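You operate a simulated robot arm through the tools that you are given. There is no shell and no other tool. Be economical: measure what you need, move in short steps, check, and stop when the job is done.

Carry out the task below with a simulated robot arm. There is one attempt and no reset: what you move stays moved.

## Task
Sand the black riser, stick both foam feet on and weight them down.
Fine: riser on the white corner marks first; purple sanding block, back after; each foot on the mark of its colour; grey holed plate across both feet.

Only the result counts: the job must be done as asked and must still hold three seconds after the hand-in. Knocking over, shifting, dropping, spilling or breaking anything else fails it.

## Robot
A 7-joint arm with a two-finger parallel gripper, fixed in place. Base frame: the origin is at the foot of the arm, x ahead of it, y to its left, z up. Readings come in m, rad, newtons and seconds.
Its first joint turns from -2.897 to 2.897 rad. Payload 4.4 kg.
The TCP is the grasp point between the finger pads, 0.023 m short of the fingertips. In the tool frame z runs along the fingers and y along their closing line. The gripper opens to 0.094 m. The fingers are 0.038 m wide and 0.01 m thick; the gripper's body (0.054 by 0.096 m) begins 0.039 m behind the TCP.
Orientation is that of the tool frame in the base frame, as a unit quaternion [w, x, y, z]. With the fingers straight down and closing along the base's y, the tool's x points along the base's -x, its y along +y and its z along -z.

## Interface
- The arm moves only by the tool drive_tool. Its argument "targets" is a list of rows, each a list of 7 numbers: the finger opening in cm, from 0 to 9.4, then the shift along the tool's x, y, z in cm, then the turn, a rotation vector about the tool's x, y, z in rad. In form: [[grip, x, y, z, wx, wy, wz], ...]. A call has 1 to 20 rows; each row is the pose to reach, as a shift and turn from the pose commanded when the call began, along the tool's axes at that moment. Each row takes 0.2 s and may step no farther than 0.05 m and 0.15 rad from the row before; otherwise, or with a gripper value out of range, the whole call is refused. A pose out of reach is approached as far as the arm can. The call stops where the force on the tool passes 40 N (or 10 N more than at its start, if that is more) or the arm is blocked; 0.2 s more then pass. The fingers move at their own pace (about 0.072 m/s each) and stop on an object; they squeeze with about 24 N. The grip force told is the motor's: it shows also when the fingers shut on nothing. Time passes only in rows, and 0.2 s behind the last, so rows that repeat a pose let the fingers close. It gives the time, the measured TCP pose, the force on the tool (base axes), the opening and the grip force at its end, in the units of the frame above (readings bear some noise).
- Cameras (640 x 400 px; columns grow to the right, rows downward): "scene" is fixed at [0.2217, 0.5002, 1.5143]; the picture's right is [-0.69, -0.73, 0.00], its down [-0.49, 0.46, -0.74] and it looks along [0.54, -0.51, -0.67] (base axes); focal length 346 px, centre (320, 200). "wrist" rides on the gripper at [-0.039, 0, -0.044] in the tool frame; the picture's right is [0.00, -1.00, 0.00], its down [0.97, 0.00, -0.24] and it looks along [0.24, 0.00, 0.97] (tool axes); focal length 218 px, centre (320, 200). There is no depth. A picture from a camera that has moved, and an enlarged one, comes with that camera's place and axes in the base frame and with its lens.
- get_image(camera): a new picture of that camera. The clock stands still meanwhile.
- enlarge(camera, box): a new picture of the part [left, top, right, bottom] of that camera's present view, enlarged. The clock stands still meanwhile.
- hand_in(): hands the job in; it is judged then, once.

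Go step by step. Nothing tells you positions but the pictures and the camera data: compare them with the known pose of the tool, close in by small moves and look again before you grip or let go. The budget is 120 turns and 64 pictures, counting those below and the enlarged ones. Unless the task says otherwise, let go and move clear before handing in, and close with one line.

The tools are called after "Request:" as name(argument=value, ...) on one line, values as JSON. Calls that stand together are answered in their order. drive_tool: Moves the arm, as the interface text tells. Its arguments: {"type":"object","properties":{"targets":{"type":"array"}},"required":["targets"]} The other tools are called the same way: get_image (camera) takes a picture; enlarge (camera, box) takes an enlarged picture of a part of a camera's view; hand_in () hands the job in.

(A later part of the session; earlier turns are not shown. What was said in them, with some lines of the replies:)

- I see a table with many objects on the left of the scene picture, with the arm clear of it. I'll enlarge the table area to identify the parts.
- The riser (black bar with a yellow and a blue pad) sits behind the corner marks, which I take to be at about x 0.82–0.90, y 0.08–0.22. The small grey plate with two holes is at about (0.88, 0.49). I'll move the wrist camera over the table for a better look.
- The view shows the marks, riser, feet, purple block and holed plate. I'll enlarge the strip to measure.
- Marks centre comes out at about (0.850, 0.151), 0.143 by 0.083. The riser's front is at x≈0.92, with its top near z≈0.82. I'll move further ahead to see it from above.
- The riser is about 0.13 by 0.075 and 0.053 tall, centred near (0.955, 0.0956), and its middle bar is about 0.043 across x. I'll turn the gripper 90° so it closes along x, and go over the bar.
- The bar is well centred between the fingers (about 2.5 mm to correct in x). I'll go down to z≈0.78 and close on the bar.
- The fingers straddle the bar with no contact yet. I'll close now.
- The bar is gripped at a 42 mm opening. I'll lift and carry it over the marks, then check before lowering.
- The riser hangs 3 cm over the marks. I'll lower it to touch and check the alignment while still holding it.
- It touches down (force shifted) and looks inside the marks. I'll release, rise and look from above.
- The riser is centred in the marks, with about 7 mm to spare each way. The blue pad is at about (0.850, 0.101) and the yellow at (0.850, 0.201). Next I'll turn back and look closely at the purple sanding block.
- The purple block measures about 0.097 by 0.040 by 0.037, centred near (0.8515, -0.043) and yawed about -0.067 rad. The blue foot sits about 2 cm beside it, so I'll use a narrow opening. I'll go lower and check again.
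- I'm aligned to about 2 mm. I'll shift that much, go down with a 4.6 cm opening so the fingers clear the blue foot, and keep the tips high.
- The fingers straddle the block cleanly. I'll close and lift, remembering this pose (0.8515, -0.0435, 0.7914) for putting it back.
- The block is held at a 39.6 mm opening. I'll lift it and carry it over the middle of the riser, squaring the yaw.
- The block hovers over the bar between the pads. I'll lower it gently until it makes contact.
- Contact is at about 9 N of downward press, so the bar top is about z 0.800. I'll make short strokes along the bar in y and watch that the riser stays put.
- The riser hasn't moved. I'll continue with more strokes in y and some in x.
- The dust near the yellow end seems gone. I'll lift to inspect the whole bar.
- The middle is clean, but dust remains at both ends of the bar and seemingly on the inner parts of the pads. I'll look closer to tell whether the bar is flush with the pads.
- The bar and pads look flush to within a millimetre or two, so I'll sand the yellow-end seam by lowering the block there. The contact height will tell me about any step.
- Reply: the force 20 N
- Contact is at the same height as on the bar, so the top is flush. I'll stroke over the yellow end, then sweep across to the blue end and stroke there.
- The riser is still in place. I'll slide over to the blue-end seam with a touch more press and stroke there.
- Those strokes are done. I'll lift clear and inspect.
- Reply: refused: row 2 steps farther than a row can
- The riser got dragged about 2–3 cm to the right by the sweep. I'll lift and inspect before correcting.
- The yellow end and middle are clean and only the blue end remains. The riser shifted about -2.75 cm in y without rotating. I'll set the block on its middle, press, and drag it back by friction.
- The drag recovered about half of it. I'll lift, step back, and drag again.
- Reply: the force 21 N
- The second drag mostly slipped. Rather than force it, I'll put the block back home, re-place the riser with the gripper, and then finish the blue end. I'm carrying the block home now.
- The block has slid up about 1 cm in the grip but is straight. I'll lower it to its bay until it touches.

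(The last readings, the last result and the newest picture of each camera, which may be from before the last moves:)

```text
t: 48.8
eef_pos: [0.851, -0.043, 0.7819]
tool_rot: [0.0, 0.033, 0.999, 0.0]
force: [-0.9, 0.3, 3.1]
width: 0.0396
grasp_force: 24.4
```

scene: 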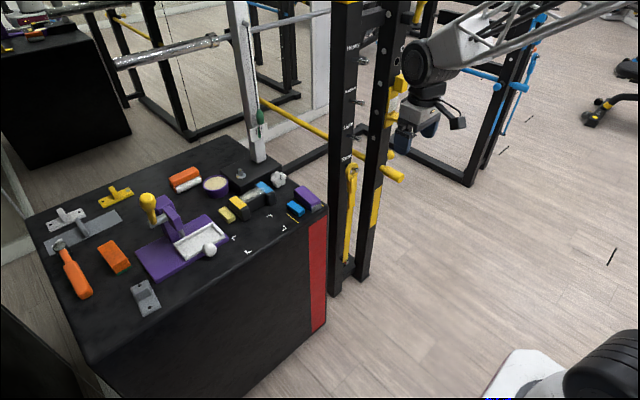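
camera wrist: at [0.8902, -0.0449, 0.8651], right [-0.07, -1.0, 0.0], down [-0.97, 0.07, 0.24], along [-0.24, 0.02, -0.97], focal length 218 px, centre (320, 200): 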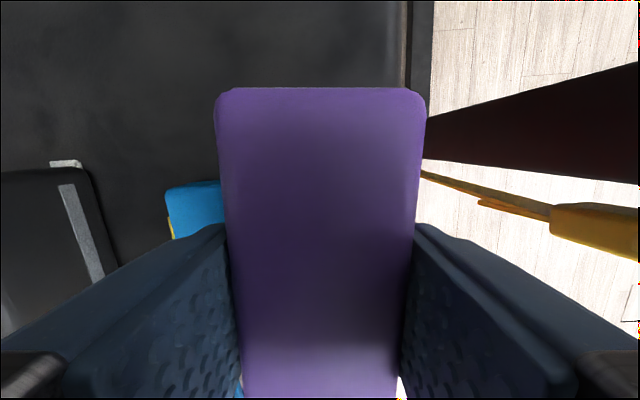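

It's in contact with the table. I'll release and rise, then square up and move toward the riser.

Request:
drive_tool(targets=[[4.6, 0, 0, 0, 0, 0, 0], [4.6, 0, 0, 0, 0, 0, 0], [4.6, 0, 0, -3, 0, 0, 0], [4.6, 0, 0, -7, 0, 0, 0], [5, 0, 0, -11, 0, 0, 0], [6, 0.3, 4, -13, 0, 0, -0.067], [6, 0.6, 8, -15, 0, 0, -0.067], [6, 0.9, 11, -15, 0, 0, -0.067], [6, 0.9, 11, -15, 0, 0, -0.067]])

Request:
get_image(camera="wrist")

```text
t: 50.8
eef_pos: [0.8502, 0.068, 0.9319]
tool_rot: [0.0, -0.001, 1.0, 0.0]
force: [0.0, -0.4, 0.3]
width: 0.0597
grasp_force: 0.1
```

```text
26 pictures are left
camera wrist: at [0.8891, 0.068, 0.9769], right [0.0, -1.0, 0.0], down [-0.97, 0.0, 0.24], along [-0.24, 0.0, -0.97], focal length 218 px, centre (320, 200)
```

wrist: 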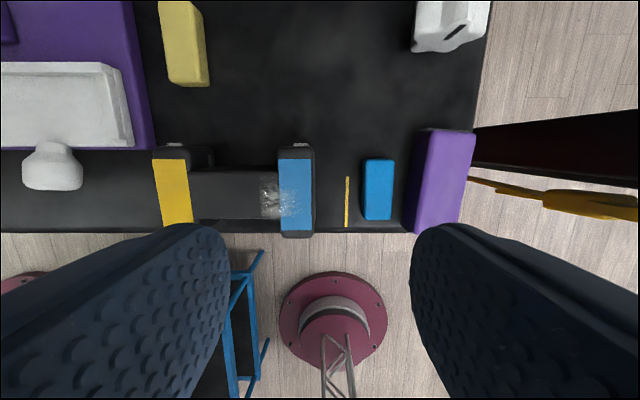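

The riser centre is at y≈0.138, so it needs +13 mm, and it is square. I'll rotate over it.

Request:
drive_tool(targets=[[6, 0, 0.7, 0, 0, 0, 0.1428], [6, 0, 1.4, 0, 0, 0, 0.2856], [6, 0, 2.1, 0, 0, 0, 0.4284], [6, 0, 2.8, 0, 0, 0, 0.5712], [6, 0, 3.5, 0, 0, 0, 0.714], [6, 0, 4.2, 0, 0, 0, 0.8568], [6, 0, 4.9, 0, 0, 0, 0.9996], [6, 0, 5.6, 0, 0, 0, 1.1424], [6, 0, 6.3, 0, 0, 0, 1.2852], [6, 0, 7, 0, 0, 0, 1.428], [6, 0, 7, 0, 0, 0, 1.5708], [6, 0, 7, 3, 0, 0, 1.5708], [6, 0, 7, 3, 0, 0, 1.5708]])

Request:
get_image(camera="wrist")

```text
t: 53.6
eef_pos: [0.85, 0.137, 0.9006]
tool_rot: [0.0, 0.707, 0.707, 0.0]
force: [-0.4, 0.9, 0.4]
width: 0.0599
grasp_force: 0.1
```

```text
25 pictures are left
camera wrist: at [0.8496, 0.0989, 0.9464], right [-1.0, 0.0, 0.0], down [0.0, 0.97, 0.24], along [0.0, 0.24, -0.97], focal length 218 px, centre (320, 200)
```

wrist: 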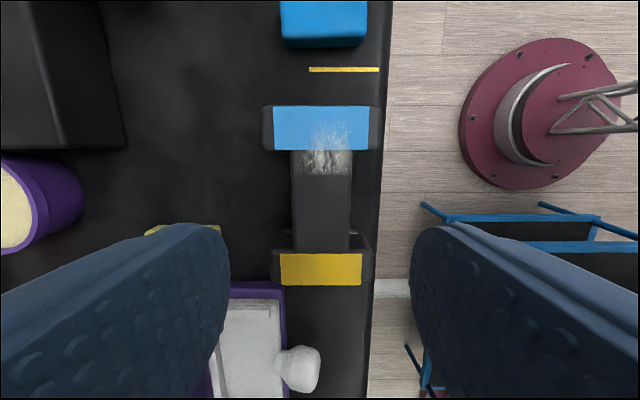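

Aligned. I'll descend, grip, lift 1 cm, shift +1.3 cm in y, set it down and release.

Request:
drive_tool(targets=[[6, 0, 0, 4, 0, 0, 0], [6, 0, 0, 8, 0, 0, 0], [6, 0, 0, 11.95, 0, 0, 0], [4, 0, 0, 11.95, 0, 0, 0], [2, 0, 0, 11.95, 0, 0, 0], [2, 0, 0, 11.95, 0, 0, 0], [2, 0, 0, 11.95, 0, 0, 0], [2, 0, 0, 10.9, 0, 0, 0], [2, 0.7, -0.05, 10.9, 0, 0, 0], [2, 1.28, -0.05, 10.9, 0, 0, 0], [2, 1.28, -0.05, 11.6, 0, 0, 0], [2, 1.28, -0.05, 11.95, 0, 0, 0], [2, 1.28, -0.05, 12.0, 0, 0, 0]])

Request:
enlarge(camera="scene", box=[200, 170, 296, 250])

```text
t: 56.4
eef_pos: [0.8495, 0.1501, 0.7815]
tool_rot: [0.0, 0.707, 0.707, 0.001]
force: [-2.5, 0.9, 4.9]
width: 0.0419
grasp_force: 24.2
```

```text
5.00 times, centred on (248, 210) of scene
camera zoom: at [0.2217, 0.5002, 1.5143], right [-0.69, -0.73, 0.0], down [-0.49, 0.46, -0.74], along [0.54, -0.51, -0.67], focal length 1732 px, centre (680, 150)
```

zoom: 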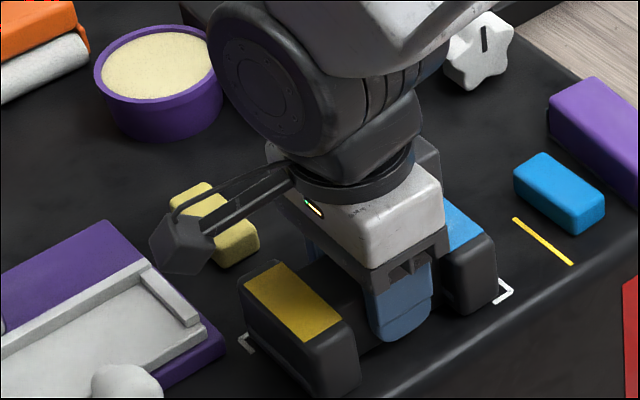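

The riser is back on its marks. I'll release it and return to the block at low hover.

Request:
drive_tool(targets=[[6, 0, 0, 0, 0, 0, 0], [6, 0, 0, 0, 0, 0, 0], [6, 0, 0, -4, 0, 0, 0], [6, 0, 0, -9, 0, 0, 0], [6, 0, 0, -13.5, 0, 0, 0], [6, -1.8, 0, -13.5, 0, 0, -0.14], [6, -3.6, 0, -13.5, 0, 0, -0.28], [6, -5.4, 0, -13.5, 0, 0, -0.42], [6, -7.2, 0, -13.5, 0, 0, -0.56], [6, -9, 0.1, -13.5, 0, 0, -0.7], [6, -10.8, 0.1, -13.5, 0, 0, -0.84], [6, -12.6, 0.1, -13.5, 0, 0, -0.98], [6, -14.4, 0.2, -13.5, 0, 0, -1.12], [6, -16.2, 0.2, -13.5, 0, 0, -1.26], [6, -18, 0.2, -13.5, 0, 0, -1.4], [5, -19.3, 0.2, -13.5, 0, 0, -1.504], [4.6, -19.3, 0.2, -9, 0, 0, -1.504], [4.6, -19.3, 0.2, -9, 0, 0, -1.504]])

Request:
get_image(camera="wrist")

```text
t: 60.2
eef_pos: [0.8522, -0.0437, 0.8722]
tool_rot: [0.0, 0.033, 0.999, 0.0]
force: [0.6, -0.3, -0.4]
width: 0.0461
grasp_force: 0.0
```

```text
23 pictures are left
camera wrist: at [0.891, -0.046, 0.917], right [-0.07, -1.0, 0.0], down [-0.97, 0.06, 0.24], along [-0.24, 0.02, -0.97], focal length 218 px, centre (320, 200)
```

wrist: 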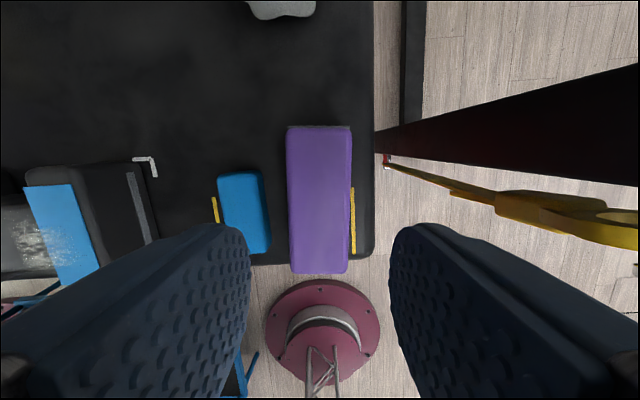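

The block is centred between the fingers. I'll grip it and take it over the blue end of the riser.

Request:
drive_tool(targets=[[4.6, 0, 0, 4, 0, 0, 0], [4.6, 0, 0, 8, 0, 0, 0], [4.6, 0, 0, 8.8, 0, 0, 0], [3.5, 0, 0, 8.8, 0, 0, 0], [2.5, 0, 0, 8.8, 0, 0, 0], [2.5, 0, 0, 8.8, 0, 0, 0], [2.5, 0, 0, 5, 0, 0, 0], [2.5, 0, 0, 0.5, 0, 0, 0], [2.5, 0.35, 4.9, 0, 0, 0, -0.03], [2.5, 0.7, 9.8, 0, 0, 0, -0.067], [2.5, 1.1, 14.6, 0, 0, 0, -0.067], [2.5, 1.2, 15.6, 2.5, 0, 0, -0.067], [2.5, 1.2, 15.6, 3, 0, 0, -0.067], [2.5, 1.2, 15.6, 3.4, 0, 0, -0.067]])

```text
t: 63.2
eef_pos: [0.8492, 0.1136, 0.8378]
tool_rot: [0.001, 0.0, 1.0, 0.0]
force: [0.2, -0.4, -1.4]
width: 0.0397
grasp_force: 23.8
```

Request:
drive_tool(targets=[[2.5, 0, 0, 0.1, 0, 0, 0], [2.5, 0, 0, 0.2, 0, 0, 0], [2.5, 0, 0, 0.3, 0, 0, 0]])

```text
t: 64.0
eef_pos: [0.85, 0.1133, 0.8345]
tool_rot: [-0.001, 0.001, 1.0, -0.001]
force: [-0.1, 0.0, -1.1]
width: 0.0395
grasp_force: 24.3
```

Request:
drive_tool(targets=[[2.5, 0, 0, 0.06, 0, 0, 0], [2.5, 0, 0, 0.12, 0, 0, 0], [2.5, 0, 0, 0.12, 0, 0, 0]])

```text
t: 64.8
eef_pos: [0.8503, 0.1134, 0.8331]
tool_rot: [0.001, 0.0, 1.0, 0.001]
force: [-0.4, -0.3, 3.6]
width: 0.0396
grasp_force: 24.2
```

Contact is light (about 5 N). I'll make short symmetric strokes here.

Request:
drive_tool(targets=[[2.5, 0, 0.6, 0.03, 0, 0, 0], [2.5, 0, 1.2, 0.03, 0, 0, 0], [2.5, 0, 0.6, 0.03, 0, 0, 0], [2.5, 0, 0, 0.03, 0, 0, 0], [2.5, 0, -0.6, 0.03, 0, 0, 0], [2.5, 0, 0, 0.03, 0, 0, 0], [2.5, 0.7, 0, 0.03, 0, 0, 0], [2.5, 0, 0, 0.03, 0, 0, 0], [2.5, -0.7, 0, 0.03, 0, 0, 0], [2.5, 0, 0, 0.03, 0, 0, 0], [2.5, 0, 0.6, 0.05, 0, 0, 0], [2.5, 0, 1.2, 0.05, 0, 0, 0], [2.5, 0, 0.6, 0.05, 0, 0, 0], [2.5, 0, 0, 0.05, 0, 0, 0], [2.5, 0, -0.6, 0.05, 0, 0, 0], [2.5, 0, 0, 0.05, 0, 0, 0]])

Request:
enlarge(camera="scene", box=[200, 170, 296, 250])

```text
t: 68.2
eef_pos: [0.8498, 0.1135, 0.8328]
tool_rot: [0.001, 0.001, 1.0, 0.0]
force: [-0.6, -3.8, 9.8]
width: 0.0395
grasp_force: 23.8
```

```text
5.00 times, centred on (248, 210) of scene
camera zoom: at [0.2217, 0.5002, 1.5143], right [-0.69, -0.73, 0.0], down [-0.49, 0.46, -0.74], along [0.54, -0.51, -0.67], focal length 1732 px, centre (680, 150)
```

zoom: 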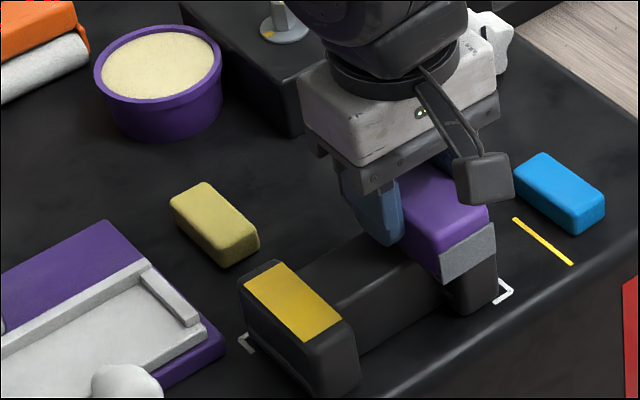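

The riser stayed on its marks. I'll lift straight up and look at the blue end.

Request:
drive_tool(targets=[[2.5, 0, 0, -3, 0, 0, 0], [2.5, 0, -3, -6, 0, 0, 0], [2.5, 0, -7, -8, 0, 0, 0], [2.5, 0, -11, -8, 0, 0, 0], [2.5, 0, -15.6, -8, 0, 0, 0.067], [2.5, 0, -15.6, -8, 0, 0, 0.067]])

Request:
enlarge(camera="scene", box=[220, 160, 316, 240])

```text
t: 69.6
eef_pos: [0.85, -0.0425, 0.9135]
tool_rot: [0.0, 0.033, 0.999, 0.0]
force: [0.3, 0.2, -0.2]
width: 0.0394
grasp_force: 24.0
```

```text
5.00 times, centred on (268, 200) of scene
camera zoom: at [0.2217, 0.5002, 1.5143], right [-0.69, -0.73, 0.0], down [-0.49, 0.46, -0.74], along [0.54, -0.51, -0.67], focal length 1732 px, centre (580, 200)
```

zoom: 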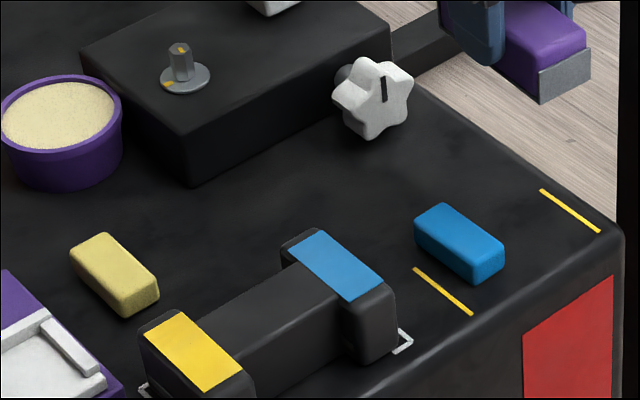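

All the dust is gone and the riser is on its marks. I'll put the block back in its bay.

Request:
drive_tool(targets=[[2.5, -0.15, -0.05, 4, 0, 0, 0], [2.5, -0.15, -0.05, 8, 0, 0, 0], [2.5, -0.15, -0.05, 11.5, 0, 0, 0], [2.5, -0.15, -0.05, 12.5, 0, 0, 0], [2.5, -0.15, -0.05, 12.9, 0, 0, 0], [2.5, -0.15, -0.05, 13.05, 0, 0, 0]])

```text
t: 71.0
eef_pos: [0.8518, -0.0428, 0.7835]
tool_rot: [0.0, 0.033, 0.999, 0.001]
force: [-3.1, -2.0, 13.3]
width: 0.0395
grasp_force: 24.1
```

The block touches down at home. I'll release, rise, and move over the blue foot with square yaw.

Request:
drive_tool(targets=[[4.6, 0, 0, 0, 0, 0, 0], [4.6, 0, 0, 0, 0, 0, 0], [4.6, 0, 0, -4, 0, 0, 0], [4.6, 0, 0, -8, 0, 0, 0], [4.6, 0.3, 2.5, -9, 0, 0, -0.067], [4.6, 0.3, 5.4, -9, 0, 0, -0.067], [4.6, 0.3, 5.4, -9, 0, 0, -0.067]])

Request:
get_image(camera="wrist")

```text
t: 72.6
eef_pos: [0.8527, 0.0113, 0.8721]
tool_rot: [0.0, 0.0, 1.0, 0.0]
force: [-0.3, -0.6, 1.3]
width: 0.0461
grasp_force: 0.2
```

```text
20 pictures are left
camera wrist: at [0.8916, 0.0115, 0.9167], right [0.0, -1.0, 0.0], down [-0.97, 0.0, 0.24], along [-0.24, 0.0, -0.97], focal length 218 px, centre (320, 200)
```

wrist: 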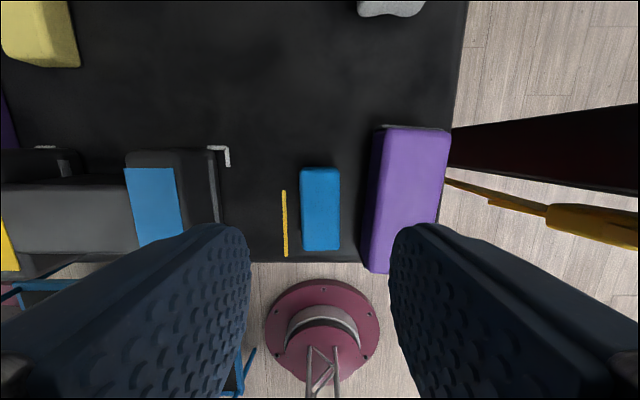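

The blue foot is square, about 0.060 by 0.028, centred at (0.847, 0.0115). I'll descend with a 3.7 cm opening and check that the fingers straddle it.

Request:
drive_tool(targets=[[3.7, 0.55, 0, 2, 0, 0, 0], [3.7, 0.55, 0, 5, 0, 0, 0], [3.7, 0.55, 0, 8, 0, 0, 0], [3.7, 0.55, 0, 9.5, 0, 0, 0], [3.7, 0.55, 0, 9.5, 0, 0, 0]])

Request:
get_image(camera="wrist")

```text
t: 73.8
eef_pos: [0.846, 0.012, 0.7763]
tool_rot: [0.0, 0.0, 1.0, 0.0]
force: [0.0, 0.5, 0.1]
width: 0.0369
grasp_force: 0.1
```

```text
19 pictures are left
camera wrist: at [0.8861, 0.0118, 0.8217], right [0.0, -1.0, 0.0], down [-0.97, 0.0, 0.24], along [-0.24, 0.0, -0.97], focal length 218 px, centre (320, 200)
```

wrist: 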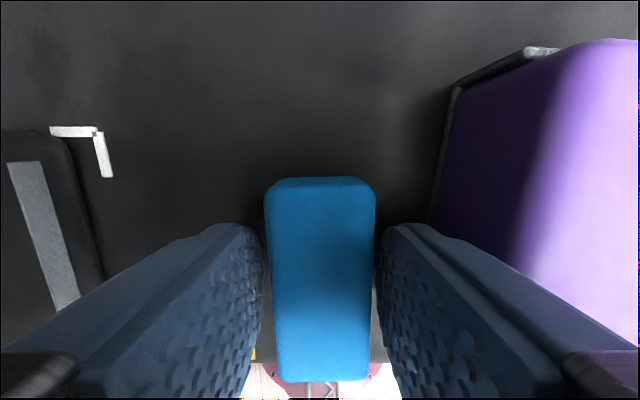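

The fingers straddle the foot. I'll grip it, lift, and hover over the blue pad.

Request:
drive_tool(targets=[[2.5, 0, 0, 0, 0, 0, 0], [1.5, 0, 0, 0, 0, 0, 0], [1.5, 0, 0, 0, 0, 0, 0], [1.5, 0, 0, -4, 0, 0, 0], [1.5, 0, 0, -8.5, 0, 0, 0], [1.5, -0.1, 4.5, -8.5, 0, 0, 0], [1.5, -0.2, 8.9, -8.5, 0, 0, 0], [1.5, -0.2, 8.9, -7, 0, 0, 0], [1.5, -0.2, 8.9, -7, 0, 0, 0]])

Request:
get_image(camera="wrist")

```text
t: 75.8
eef_pos: [0.8485, 0.1014, 0.8469]
tool_rot: [0.0, 0.0, 1.0, 0.0]
force: [0.3, 0.1, -0.1]
width: 0.027
grasp_force: 24.1
```

```text
18 pictures are left
camera wrist: at [0.8876, 0.1013, 0.8919], right [0.0, -1.0, 0.0], down [-0.97, 0.0, 0.24], along [-0.24, 0.0, -0.97], focal length 218 px, centre (320, 200)
```

wrist: 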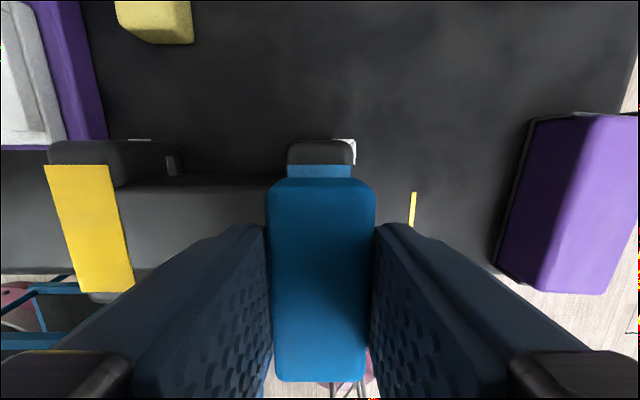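

The blue pad is centred under the foot. I'll lower it to contact.

Request:
drive_tool(targets=[[1.5, 0, 0, 1, 0, 0, 0], [1.5, 0, 0, 1.7, 0, 0, 0], [1.5, 0, 0, 1.9, 0, 0, 0], [1.5, 0, 0, 2.0, 0, 0, 0]])

```text
t: 76.8
eef_pos: [0.849, 0.099, 0.8264]
tool_rot: [0.0, -0.001, 1.0, 0.0]
force: [0.1, 0.1, -0.2]
width: 0.0272
grasp_force: 24.3
```

Request:
drive_tool(targets=[[1.5, 0, 0, 0.1, 0, 0, 0], [1.5, 0, 0, 0.15, 0, 0, 0], [1.5, 0, 0, 0.2, 0, 0, 0]])

```text
t: 77.6
eef_pos: [0.8485, 0.1012, 0.8272]
tool_rot: [0.001, 0.0, 1.0, 0.001]
force: [-7.2, -0.7, 22.3]
width: 0.0271
grasp_force: 23.9
```

The foot is pressed on at about 22 N. I'll release, rise, and move toward the yellow foot.

Request:
drive_tool(targets=[[1.5, 0, 0, -0.1, 0, 0, 0], [3.6, 0, 0, -0.1, 0, 0, 0], [3.6, 0, 0, -0.1, 0, 0, 0], [3.6, 0, 0, -4, 0, 0, 0], [3.6, -2, 3, -6, 0, 0, 0], [3.6, -6, 6, -6, 0, 0, 0], [3.6, -9.5, 8.5, -6, 0, 0, 0], [3.6, -9.5, 8.5, -6, 0, 0, 0]])

Request:
get_image(camera="wrist")

```text
t: 79.4
eef_pos: [0.9437, 0.1868, 0.8844]
tool_rot: [0.0, 0.001, 1.0, 0.001]
force: [0.7, 0.2, -0.2]
width: 0.0361
grasp_force: 0.1
```

```text
17 pictures are left
camera wrist: at [0.9827, 0.1865, 0.9298], right [0.0, -1.0, 0.0], down [-0.97, 0.0, 0.24], along [-0.24, 0.0, -0.97], focal length 218 px, centre (320, 200)
```

wrist: 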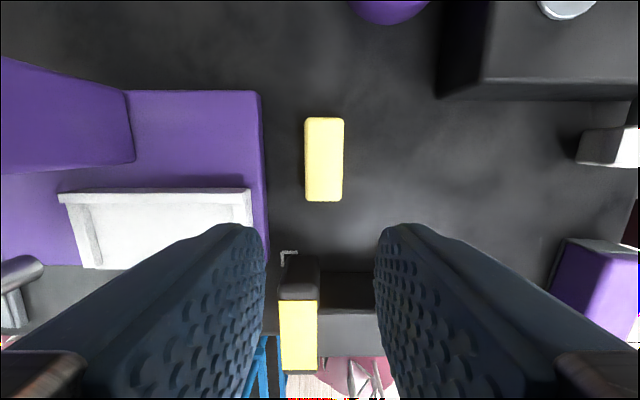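

The yellow foot is centred near (0.9715, 0.1836) and square. I'll descend on it, gripping slightly near side for reach.

Request:
drive_tool(targets=[[3.7, -1.2, -0.3, 3, 0, 0, 0], [3.7, -2.2, -0.3, 6, 0, 0, 0], [3.7, -2.2, -0.3, 9, 0, 0, 0], [3.7, -2.2, -0.3, 10.75, 0, 0, 0], [3.7, -2.2, -0.3, 10.75, 0, 0, 0]])

Request:
get_image(camera="wrist")

```text
t: 80.6
eef_pos: [0.9657, 0.1833, 0.7768]
tool_rot: [0.001, 0.0, 1.0, 0.0]
force: [0.9, 0.7, 0.1]
width: 0.0372
grasp_force: 0.0
```

```text
16 pictures are left
camera wrist: at [1.0048, 0.1831, 0.8218], right [0.0, -1.0, 0.0], down [-0.97, 0.0, 0.24], along [-0.24, 0.0, -0.97], focal length 218 px, centre (320, 200)
```

wrist: 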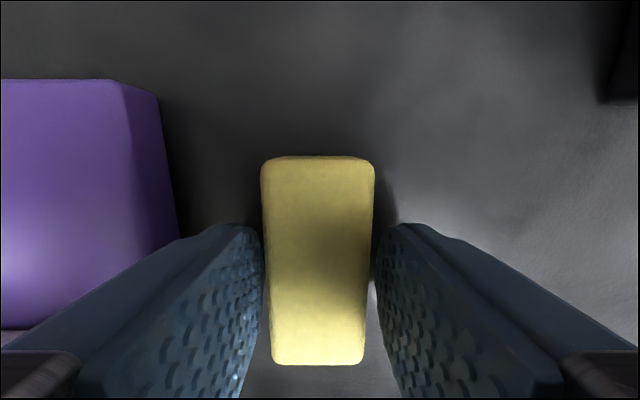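

The fingers straddle it, with the foot centre about 7 mm ahead of the TCP. I'll grip, lift and hover over the yellow pad.

Request:
drive_tool(targets=[[2.5, 0, 0, 0, 0, 0, 0], [1.5, 0, 0, 0, 0, 0, 0], [1.5, 0, 0, 0, 0, 0, 0], [1.5, 0, 0, -4, 0, 0, 0], [1.5, 0, 0, -8.5, 0, 0, 0], [1.5, 4.5, 0.7, -8.5, 0, 0, 0], [1.5, 9, 1.4, -8.5, 0, 0, 0], [1.5, 12.2, 1.85, -8.5, 0, 0, 0], [1.5, 12.2, 1.85, -7, 0, 0, 0], [1.5, 12.2, 1.85, -7, 0, 0, 0]])

Request:
get_image(camera="wrist")

```text
t: 82.8
eef_pos: [0.8445, 0.201, 0.8489]
tool_rot: [0.0, 0.0, 1.0, 0.0]
force: [-0.1, 0.6, -0.6]
width: 0.0271
grasp_force: 24.4
```

```text
15 pictures are left
camera wrist: at [0.8835, 0.2011, 0.8924], right [0.0, -1.0, 0.0], down [-0.97, 0.0, 0.24], along [-0.24, 0.0, -0.97], focal length 218 px, centre (320, 200)
```

wrist: 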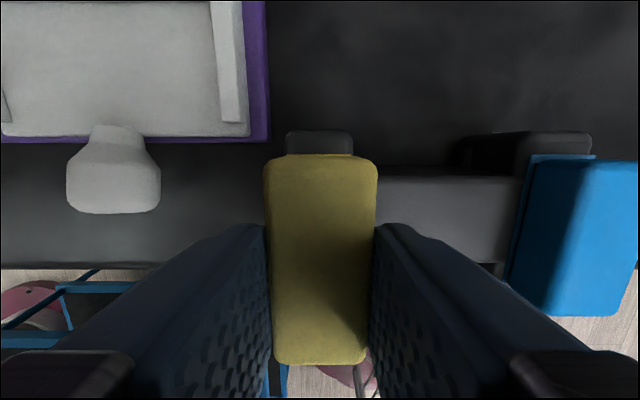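

It's centred over the yellow end. I'll lower it to contact.

Request:
drive_tool(targets=[[1.5, 0.1, 0, 1, 0, 0, 0], [1.5, 0.1, 0, 1.8, 0, 0, 0], [1.5, 0.1, 0, 2.05, 0, 0, 0], [1.5, 0.1, 0, 2.15, 0, 0, 0], [1.5, 0.1, 0, 2.2, 0, 0, 0]])

```text
t: 84.0
eef_pos: [0.8421, 0.201, 0.8257]
tool_rot: [0.001, 0.0, 1.0, 0.0]
force: [-4.7, 1.4, 15.6]
width: 0.027
grasp_force: 23.9
```

It's pressed at about 16 N. I'll release, rise, and check both feet.

Request:
drive_tool(targets=[[1.5, 0, 0, 0.05, 0, 0, 0], [1.5, 0, 0, -0.05, 0, 0, 0], [3.6, 0, 0, -0.05, 0, 0, 0], [3.6, 0, 0, -0.05, 0, 0, 0], [3.6, 0, 0, -4, 0, 0, 0], [3.6, 0, 0, -8.5, 0, 0, 0], [3.6, -2, -4, -10, 0, 0, 0], [3.6, -2, -5, -13, 0, 0, 0], [3.6, -2, -5, -13, 0, 0, 0]])

Request:
get_image(camera="wrist")

```text
t: 86.0
eef_pos: [0.8618, 0.1515, 0.9569]
tool_rot: [0.001, -0.001, 1.0, 0.0]
force: [0.6, 0.3, -0.1]
width: 0.036
grasp_force: 0.1
```

```text
14 pictures are left
camera wrist: at [0.9012, 0.1514, 1.0004], right [0.0, -1.0, 0.0], down [-0.97, 0.0, 0.24], along [-0.24, 0.0, -0.97], focal length 218 px, centre (320, 200)
```

wrist: 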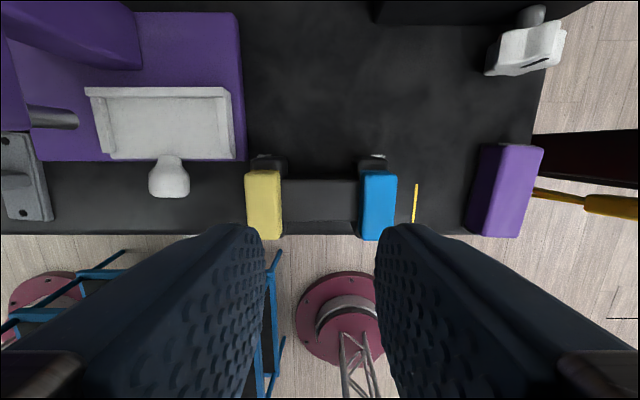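

Both feet sit on their pads. Now the grey holed plate near (0.865, 0.486): I'll raise and move over it to look at its handle.

Request:
drive_tool(targets=[[6, 1, 4, -4, 0, 0, 0], [6, 2, 8, -5, 0, 0, 0], [6, 3, 12, -5, 0, 0, 0], [6, 4, 16, -5, 0, 0, 0], [6, 4, 20, -5, 0, 0, 0], [6, 4, 24, -5, 0, 0, 0], [6, 4, 28, -5, 0, 0, 0], [6, 4, 31, -5, 0, 0, 0], [6, 4, 31, -5, 0, 0, 0]])

Request:
enlarge(camera="wrist", box=[220, 70, 460, 220])

Request:
enlarge(camera="scene", box=[110, 250, 190, 330])

```text
refused: row 1 steps farther than a row can; nothing moved
```

```text
2.67 times, centred on (340, 145) of wrist
camera zoom: at [0.9012, 0.1514, 1.0004], right [0.0, -1.0, 0.0], down [-0.97, 0.0, 0.24], along [-0.24, 0.0, -0.97], focal length 582 px, centre (267, 347)
```

zoom: 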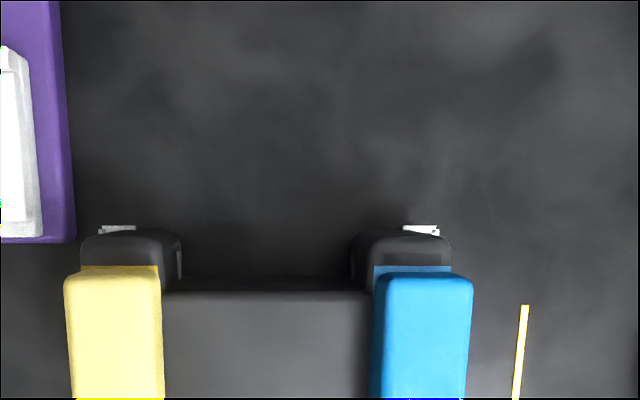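

```text
5.00 times, centred on (150, 290) of scene
camera zoom: at [0.2217, 0.5002, 1.5143], right [-0.69, -0.73, 0.0], down [-0.49, 0.46, -0.74], along [0.54, -0.51, -0.67], focal length 1732 px, centre (1170, -250)
```

zoom: 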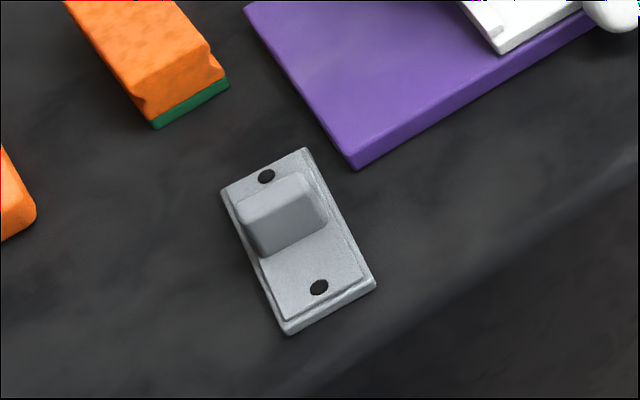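

The feet are well aligned. The plate's handle is a thin upright fin across its middle, so I'll move over it.

Request:
drive_tool(targets=[[6, 0.5, 1, -4, 0, 0, 0], [6, 1, 5, -5, 0, 0, 0], [6, 2, 9, -5, 0, 0, 0], [6, 3, 13, -5, 0, 0, 0], [6, 4, 17, -5, 0, 0, 0], [6, 4, 21, -5, 0, 0, 0], [6, 4, 25, -5, 0, 0, 0], [6, 4, 29, -5, 0, 0, 0], [6, 4, 32, -5, 0, 0, 0], [6, 4, 32, -5, 0, 0, 0]])

Request:
enlarge(camera="wrist", box=[220, 70, 460, 220])

```text
t: 88.2
eef_pos: [0.8231, 0.4705, 1.0053]
tool_rot: [0.001, 0.0, 1.0, 0.0]
force: [-0.1, -0.3, 0.0]
width: 0.0601
grasp_force: 0.1
```

```text
2.67 times, centred on (340, 145) of wrist
camera zoom: at [0.8617, 0.4713, 1.05], right [0.0, -1.0, 0.0], down [-0.97, 0.0, 0.24], along [-0.24, 0.0, -0.97], focal length 582 px, centre (267, 347)
```

zoom: 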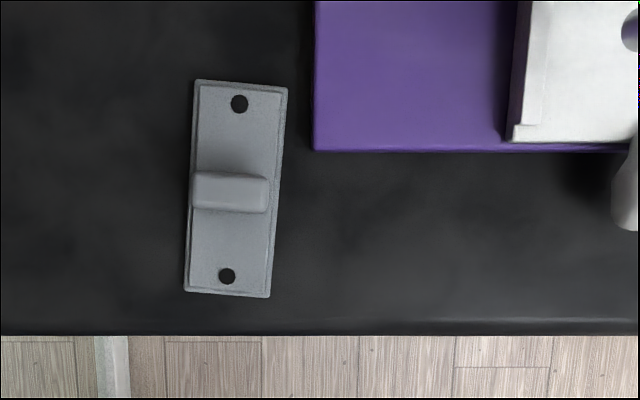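

The plate is 0.0995 by 0.043, centred at (0.8657, 0.4873) with an axis slope of -0.083. The fin is about 14 mm thick with its top near z 0.784. I'll rotate to pinch the fin and hover.

Request:
drive_tool(targets=[[5, -0.4, 0.2, 0, 0, 0, -0.135], [5, -0.8, 0.3, 0, 0, 0, -0.27], [5, -1.2, 0.5, 0, 0, 0, -0.405], [5, -1.6, 0.6, 0, 0, 0, -0.54], [5, -2, 0.8, 0, 0, 0, -0.675], [5, -2.4, 1, 0, 0, 0, -0.81], [5, -2.8, 1.2, 2, 0, 0, -0.945], [5, -3.2, 1.4, 4, 0, 0, -1.08], [5, -3.6, 1.6, 6, 0, 0, -1.215], [5, -4, 1.75, 8, 0, 0, -1.35], [4, -4.24, 1.75, 10, 0, 0, -1.488], [4, -4.24, 1.75, 13, 0, 0, -1.488], [4, -4.24, 1.75, 13, 0, 0, -1.488]])

Request:
get_image(camera="wrist")

```text
t: 91.0
eef_pos: [0.865, 0.4878, 0.8754]
tool_rot: [0.0, -0.677, 0.736, 0.001]
force: [-0.9, -0.1, 0.5]
width: 0.0401
grasp_force: 0.0
```

```text
10 pictures are left
camera wrist: at [0.8688, 0.5267, 0.9197], right [1.0, -0.08, 0.0], down [-0.08, -0.97, 0.24], along [-0.02, -0.24, -0.97], focal length 218 px, centre (320, 200)
```

wrist: 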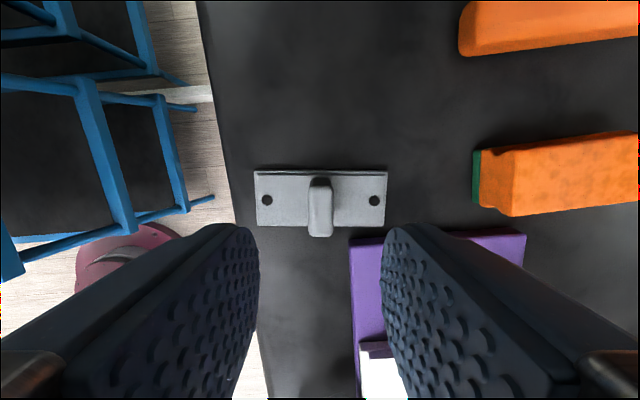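

The fin is centred between the fingers. I'll descend and pinch it.

Request:
drive_tool(targets=[[4, 0, 0, 4, 0, 0, 0], [4, 0, 0, 7, 0, 0, 0], [4, 0, 0, 9.2, 0, 0, 0], [3, 0, 0, 9.2, 0, 0, 0], [1, 0, 0, 9.2, 0, 0, 0], [0.5, 0, 0, 9.2, 0, 0, 0], [0.5, 0, 0, 9.2, 0, 0, 0]])

Request:
get_image(camera="wrist")

```text
t: 92.6
eef_pos: [0.8665, 0.4877, 0.7826]
tool_rot: [0.0, -0.678, 0.735, 0.0]
force: [0.4, 0.6, 0.3]
width: 0.0158
grasp_force: 23.5
```

```text
9 pictures are left
camera wrist: at [0.8687, 0.5273, 0.8282], right [1.0, -0.08, 0.0], down [-0.08, -0.97, 0.24], along [-0.02, -0.24, -0.97], focal length 218 px, centre (320, 200)
```

wrist: 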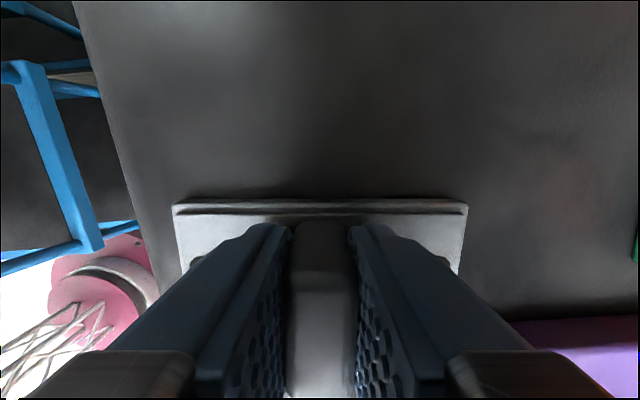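

The fin is gripped. I'll lift high and carry the plate over the feet, turning it 90° on the way.

Request:
drive_tool(targets=[[0.5, 0, 0, -4, 0, 0, 0], [0.5, 0, 0, -8.5, 0, 0, 0], [0.5, 0, 0, -13, 0, 0, 0], [0.5, 0, 0, -17, 0, 0, 0], [0.5, 3.37, -0.1, -18, 0, 0, 0.1488], [0.5, 6.74, -0.2, -18, 0, 0, 0.2976], [0.5, 10.11, -0.3, -18, 0, 0, 0.4464], [0.5, 13.48, -0.4, -18, 0, 0, 0.5952], [0.5, 16.85, -0.6, -18, 0, 0, 0.744], [0.5, 20.2, -0.7, -18, 0, 0, 0.8928], [0.5, 23.6, -0.8, -18, 0, 0, 1.0416], [0.5, 26.9, -0.9, -18, 0, 0, 1.1904], [0.5, 30.3, -1.0, -18, 0, 0, 1.3392], [0.5, 33.69, -1.14, -18, 0, 0, 1.488], [0.5, 33.69, -1.14, -14, 0, 0, 1.488], [0.5, 33.69, -1.14, -10, 0, 0, 1.488], [0.5, 33.69, -1.14, -10, 0, 0, 1.488]])

Request:
get_image(camera="wrist")

Request:
enlarge(camera="scene", box=[200, 150, 296, 250])

```text
t: 94.0
eef_pos: [0.8606, 0.4402, 0.9635]
tool_rot: [0.002, -0.585, 0.811, 0.002]
force: [0.1, 27.3, -4.7]
width: 0.0158
grasp_force: 24.1
stopped in row 6: the force on the tool passed its limit (the readings are from after the stop); the commanded pose is now the measured one
```

```text
8 pictures are left
camera wrist: at [0.872, 0.4763, 1.0088], right [0.95, -0.32, 0.0], down [-0.31, -0.92, 0.24], along [-0.07, -0.22, -0.97], focal length 218 px, centre (320, 200)
```

wrist: 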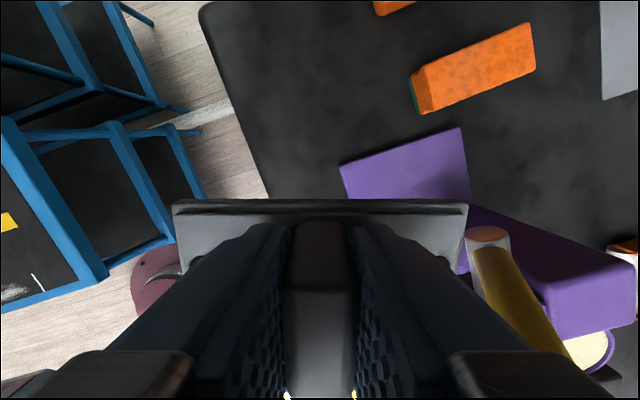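

```text
4.00 times, centred on (248, 200) of scene
camera zoom: at [0.2217, 0.5002, 1.5143], right [-0.69, -0.73, 0.0], down [-0.49, 0.46, -0.74], along [0.54, -0.51, -0.67], focal length 1386 px, centre (608, 200)
```

zoom: 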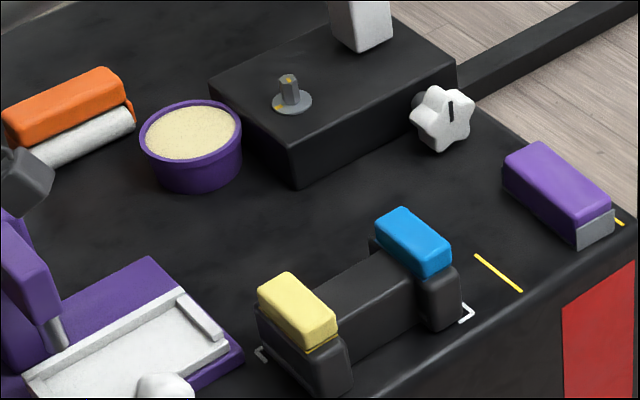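

The gripper or plate bumped the press's tall yellow lever. I'll back off in +y at once and look at the press.

Request:
drive_tool(targets=[[0.5, -1.9, 0.63, 0, 0, 0, 0], [0.5, -3.8, 1.26, 0, 0, 0, 0], [0.5, -3.8, 1.26, 0, 0, 0, 0]])

Request:
enlarge(camera="scene", box=[20, 100, 260, 300])

```text
t: 94.8
eef_pos: [0.8601, 0.477, 0.9644]
tool_rot: [0.001, -0.585, 0.811, 0.001]
force: [-0.4, -0.1, -1.6]
width: 0.0157
grasp_force: 24.3
```

```text
2.00 times, centred on (140, 200) of scene
camera zoom: at [0.2217, 0.5002, 1.5143], right [-0.69, -0.73, 0.0], down [-0.49, 0.46, -0.74], along [0.54, -0.51, -0.67], focal length 693 px, centre (680, 200)
```

zoom: 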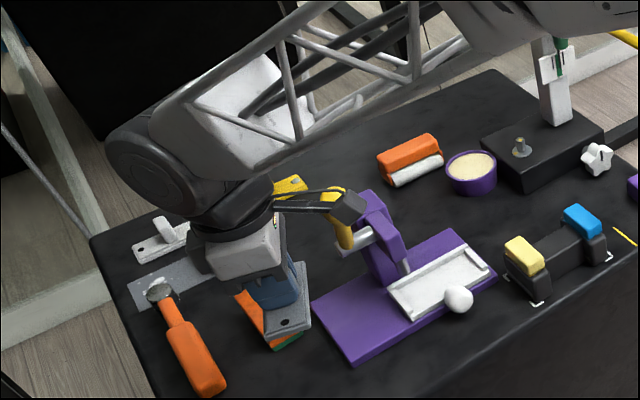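

The press hasn't visibly shifted. I'll rise to z≈1.08, retract toward the base, go round, and come in over the riser.

Request:
drive_tool(targets=[[0.5, 0, 0, -4, 0, 0, 0], [0.5, 0, 0, -8, 0, 0, 0], [0.5, 0, 0, -12, 0, 0, 0], [0.5, 1.05, 3.16, -12, 0, 0, 0], [0.5, 2.1, 6.33, -12, 0, 0, 0], [0.5, 3.15, 9.49, -12, 0, 0, 0], [0.5, 7.02, 8.2, -12, 0, 0, 0.145], [0.5, 10.9, 6.9, -12, 0, 0, 0.29], [0.5, 14.75, 5.64, -12, 0, 0, 0.435], [0.5, 18.6, 4.35, -12, 0, 0, 0.58], [0.5, 22.5, 3.07, -12, 0, 0, 0.725], [0.5, 26.4, 1.8, -12, 0, 0, 0.87], [0.5, 30.2, 0.5, -12, 0, 0, 1.015], [0.5, 34.1, -0.78, -12, 0, 0, 1.15], [0.5, 33.1, -3.6, -12, 0, 0, 1.25], [0.5, 32.2, -6.5, -12, 0, 0, 1.25], [0.5, 31.26, -9.31, -12, 0, 0, 1.25], [0.5, 31.26, -9.31, -12, 0, 0, 1.25]])

```text
t: 98.6
eef_pos: [0.8493, 0.1508, 1.081]
tool_rot: [0.001, 0.001, 1.0, 0.001]
force: [1.1, 1.0, -2.3]
width: 0.0157
grasp_force: 23.7
```

I'm over the riser and square. I'll lower to hover just above the feet and look.

Request:
drive_tool(targets=[[0.5, 0, 0, 4.5, 0, 0, 0], [0.5, 0, 0, 9, 0, 0, 0], [0.5, 0, 0, 13.5, 0, 0, 0], [0.5, 0, 0, 17, 0, 0, 0], [0.5, 0, 0, 20, 0, 0, 0], [0.5, 0, 0, 20, 0, 0, 0]])

Request:
get_image(camera="wrist")

Request:
enlarge(camera="scene", box=[190, 150, 310, 250])

```text
t: 100.0
eef_pos: [0.849, 0.1499, 0.8814]
tool_rot: [0.001, 0.001, 1.0, 0.002]
force: [-0.3, -0.4, -1.1]
width: 0.0158
grasp_force: 24.2
```

```text
5 pictures are left
camera wrist: at [0.8886, 0.1514, 0.9276], right [0.0, -1.0, 0.0], down [-0.97, 0.0, 0.24], along [-0.24, 0.0, -0.97], focal length 218 px, centre (320, 200)
```

wrist: 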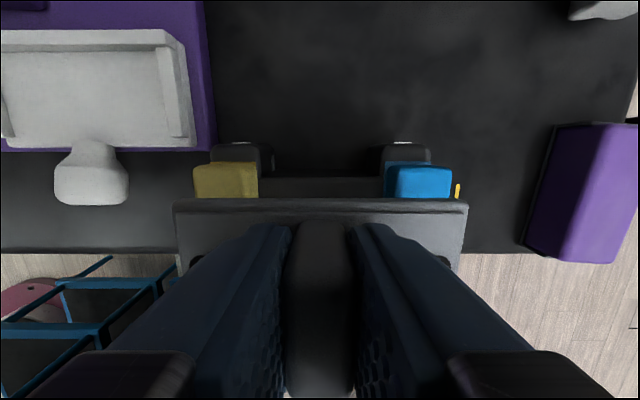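

```text
4.00 times, centred on (250, 200) of scene
camera zoom: at [0.2217, 0.5002, 1.5143], right [-0.69, -0.73, 0.0], down [-0.49, 0.46, -0.74], along [0.54, -0.51, -0.67], focal length 1386 px, centre (600, 200)
```

zoom: 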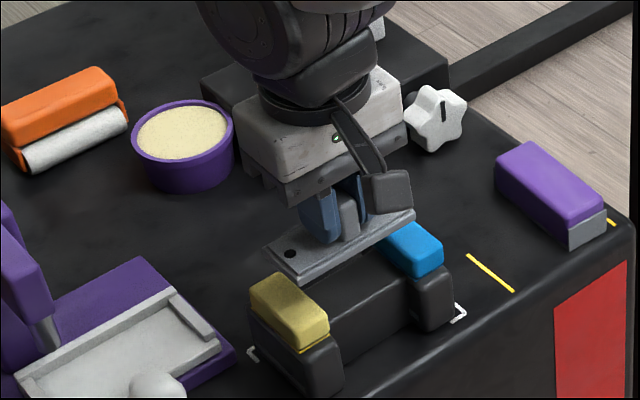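

The plate is centred over both feet. I'll lower it to contact.

Request:
drive_tool(targets=[[0.5, 0, 0, 1, 0, 0, 0], [0.5, 0, 0, 1.9, 0, 0, 0], [0.5, 0, 0, 2.1, 0, 0, 0], [0.5, 0, 0, 2.3, 0, 0, 0]])

```text
t: 101.0
eef_pos: [0.8497, 0.1511, 0.8597]
tool_rot: [0.0, 0.0, 1.0, 0.002]
force: [0.2, 0.0, -1.9]
width: 0.0156
grasp_force: 24.0
```

Request:
drive_tool(targets=[[0.5, 0, 0, 0.12, 0, 0, 0], [0.5, 0, 0, 0.24, 0, 0, 0], [0.5, 0, 0, 0.36, 0, 0, 0]])

```text
t: 101.8
eef_pos: [0.8493, 0.1507, 0.8566]
tool_rot: [0.001, 0.001, 1.0, 0.002]
force: [1.0, -0.1, -0.9]
width: 0.0158
grasp_force: 24.5
```

Request:
drive_tool(targets=[[0.5, 0, 0, 0.1, 0, 0, 0], [0.5, 0, 0, 0.2, 0, 0, 0], [0.5, 0, 0, 0.25, 0, 0, 0]])

```text
t: 102.6
eef_pos: [0.8503, 0.1521, 0.8545]
tool_rot: [0.002, 0.001, 1.0, 0.002]
force: [-4.3, -4.1, 15.2]
width: 0.0156
grasp_force: 24.0
```

The plate is resting on the feet with a light press. I'll release and rise straight up.

Request:
drive_tool(targets=[[0.5, 0, 0, -0.05, 0, 0, 0], [3, 0, 0, -0.05, 0, 0, 0], [3, 0, 0, -0.05, 0, 0, 0], [3, 0, 0, -3, 0, 0, 0], [3, 0, 0, -7, 0, 0, 0], [3, 0, 0, -11, 0, 0, 0], [3, 4, 0, -14, 0, 0, 0], [3, 8.9, 0, -14, 0, 0, 0], [3, 13, -1, -14, 0, 0, 0], [3, 13, -1, -14, 0, 0, 0]])

Request:
enlarge(camera="scene", box=[190, 150, 340, 250])

Request:
get_image(camera="wrist")

```text
t: 104.8
eef_pos: [0.7193, 0.1414, 0.9933]
tool_rot: [0.001, 0.0, 1.0, 0.001]
force: [0.3, 0.8, 0.8]
width: 0.0299
grasp_force: 0.1
```

```text
4.00 times, centred on (265, 200) of scene
camera zoom: at [0.2217, 0.5002, 1.5143], right [-0.69, -0.73, 0.0], down [-0.49, 0.46, -0.74], along [0.54, -0.51, -0.67], focal length 1386 px, centre (540, 200)
```

zoom: 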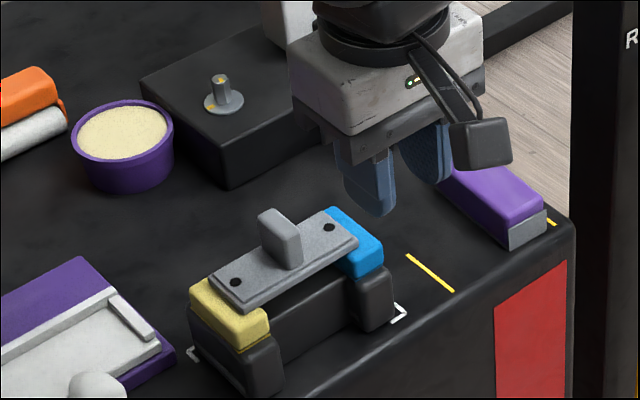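

```text
2 pictures are left
camera wrist: at [0.7578, 0.1415, 1.0381], right [0.0, -1.0, 0.0], down [-0.97, 0.0, 0.24], along [-0.24, 0.0, -0.97], focal length 218 px, centre (320, 200)
```

wrist: 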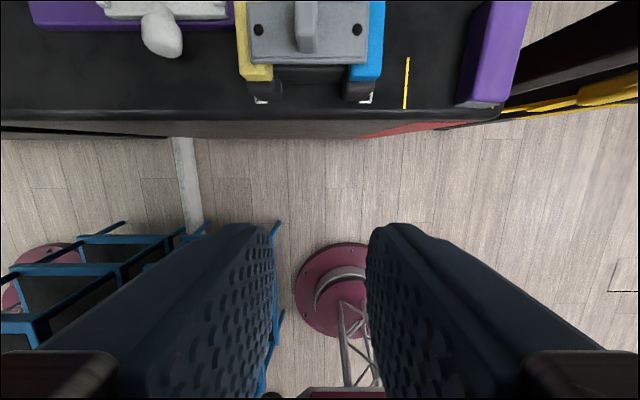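

The plate lies across both feet, the riser is on its marks, the block matches its original spot in the pictures, and the gripper is clear. I'm handing in.

Request:
hand_in()

```text
The job is handed in.
```

The job is handed in: the riser is sanded and on its marks, both feet are stuck on their own colours, the grey holed plate lies across them, and the purple block is back. Two slips along the way: I dragged the riser off its marks mid-sanding and re-placed it, and I bumped the press's yellow lever, though the pictures show no shift.
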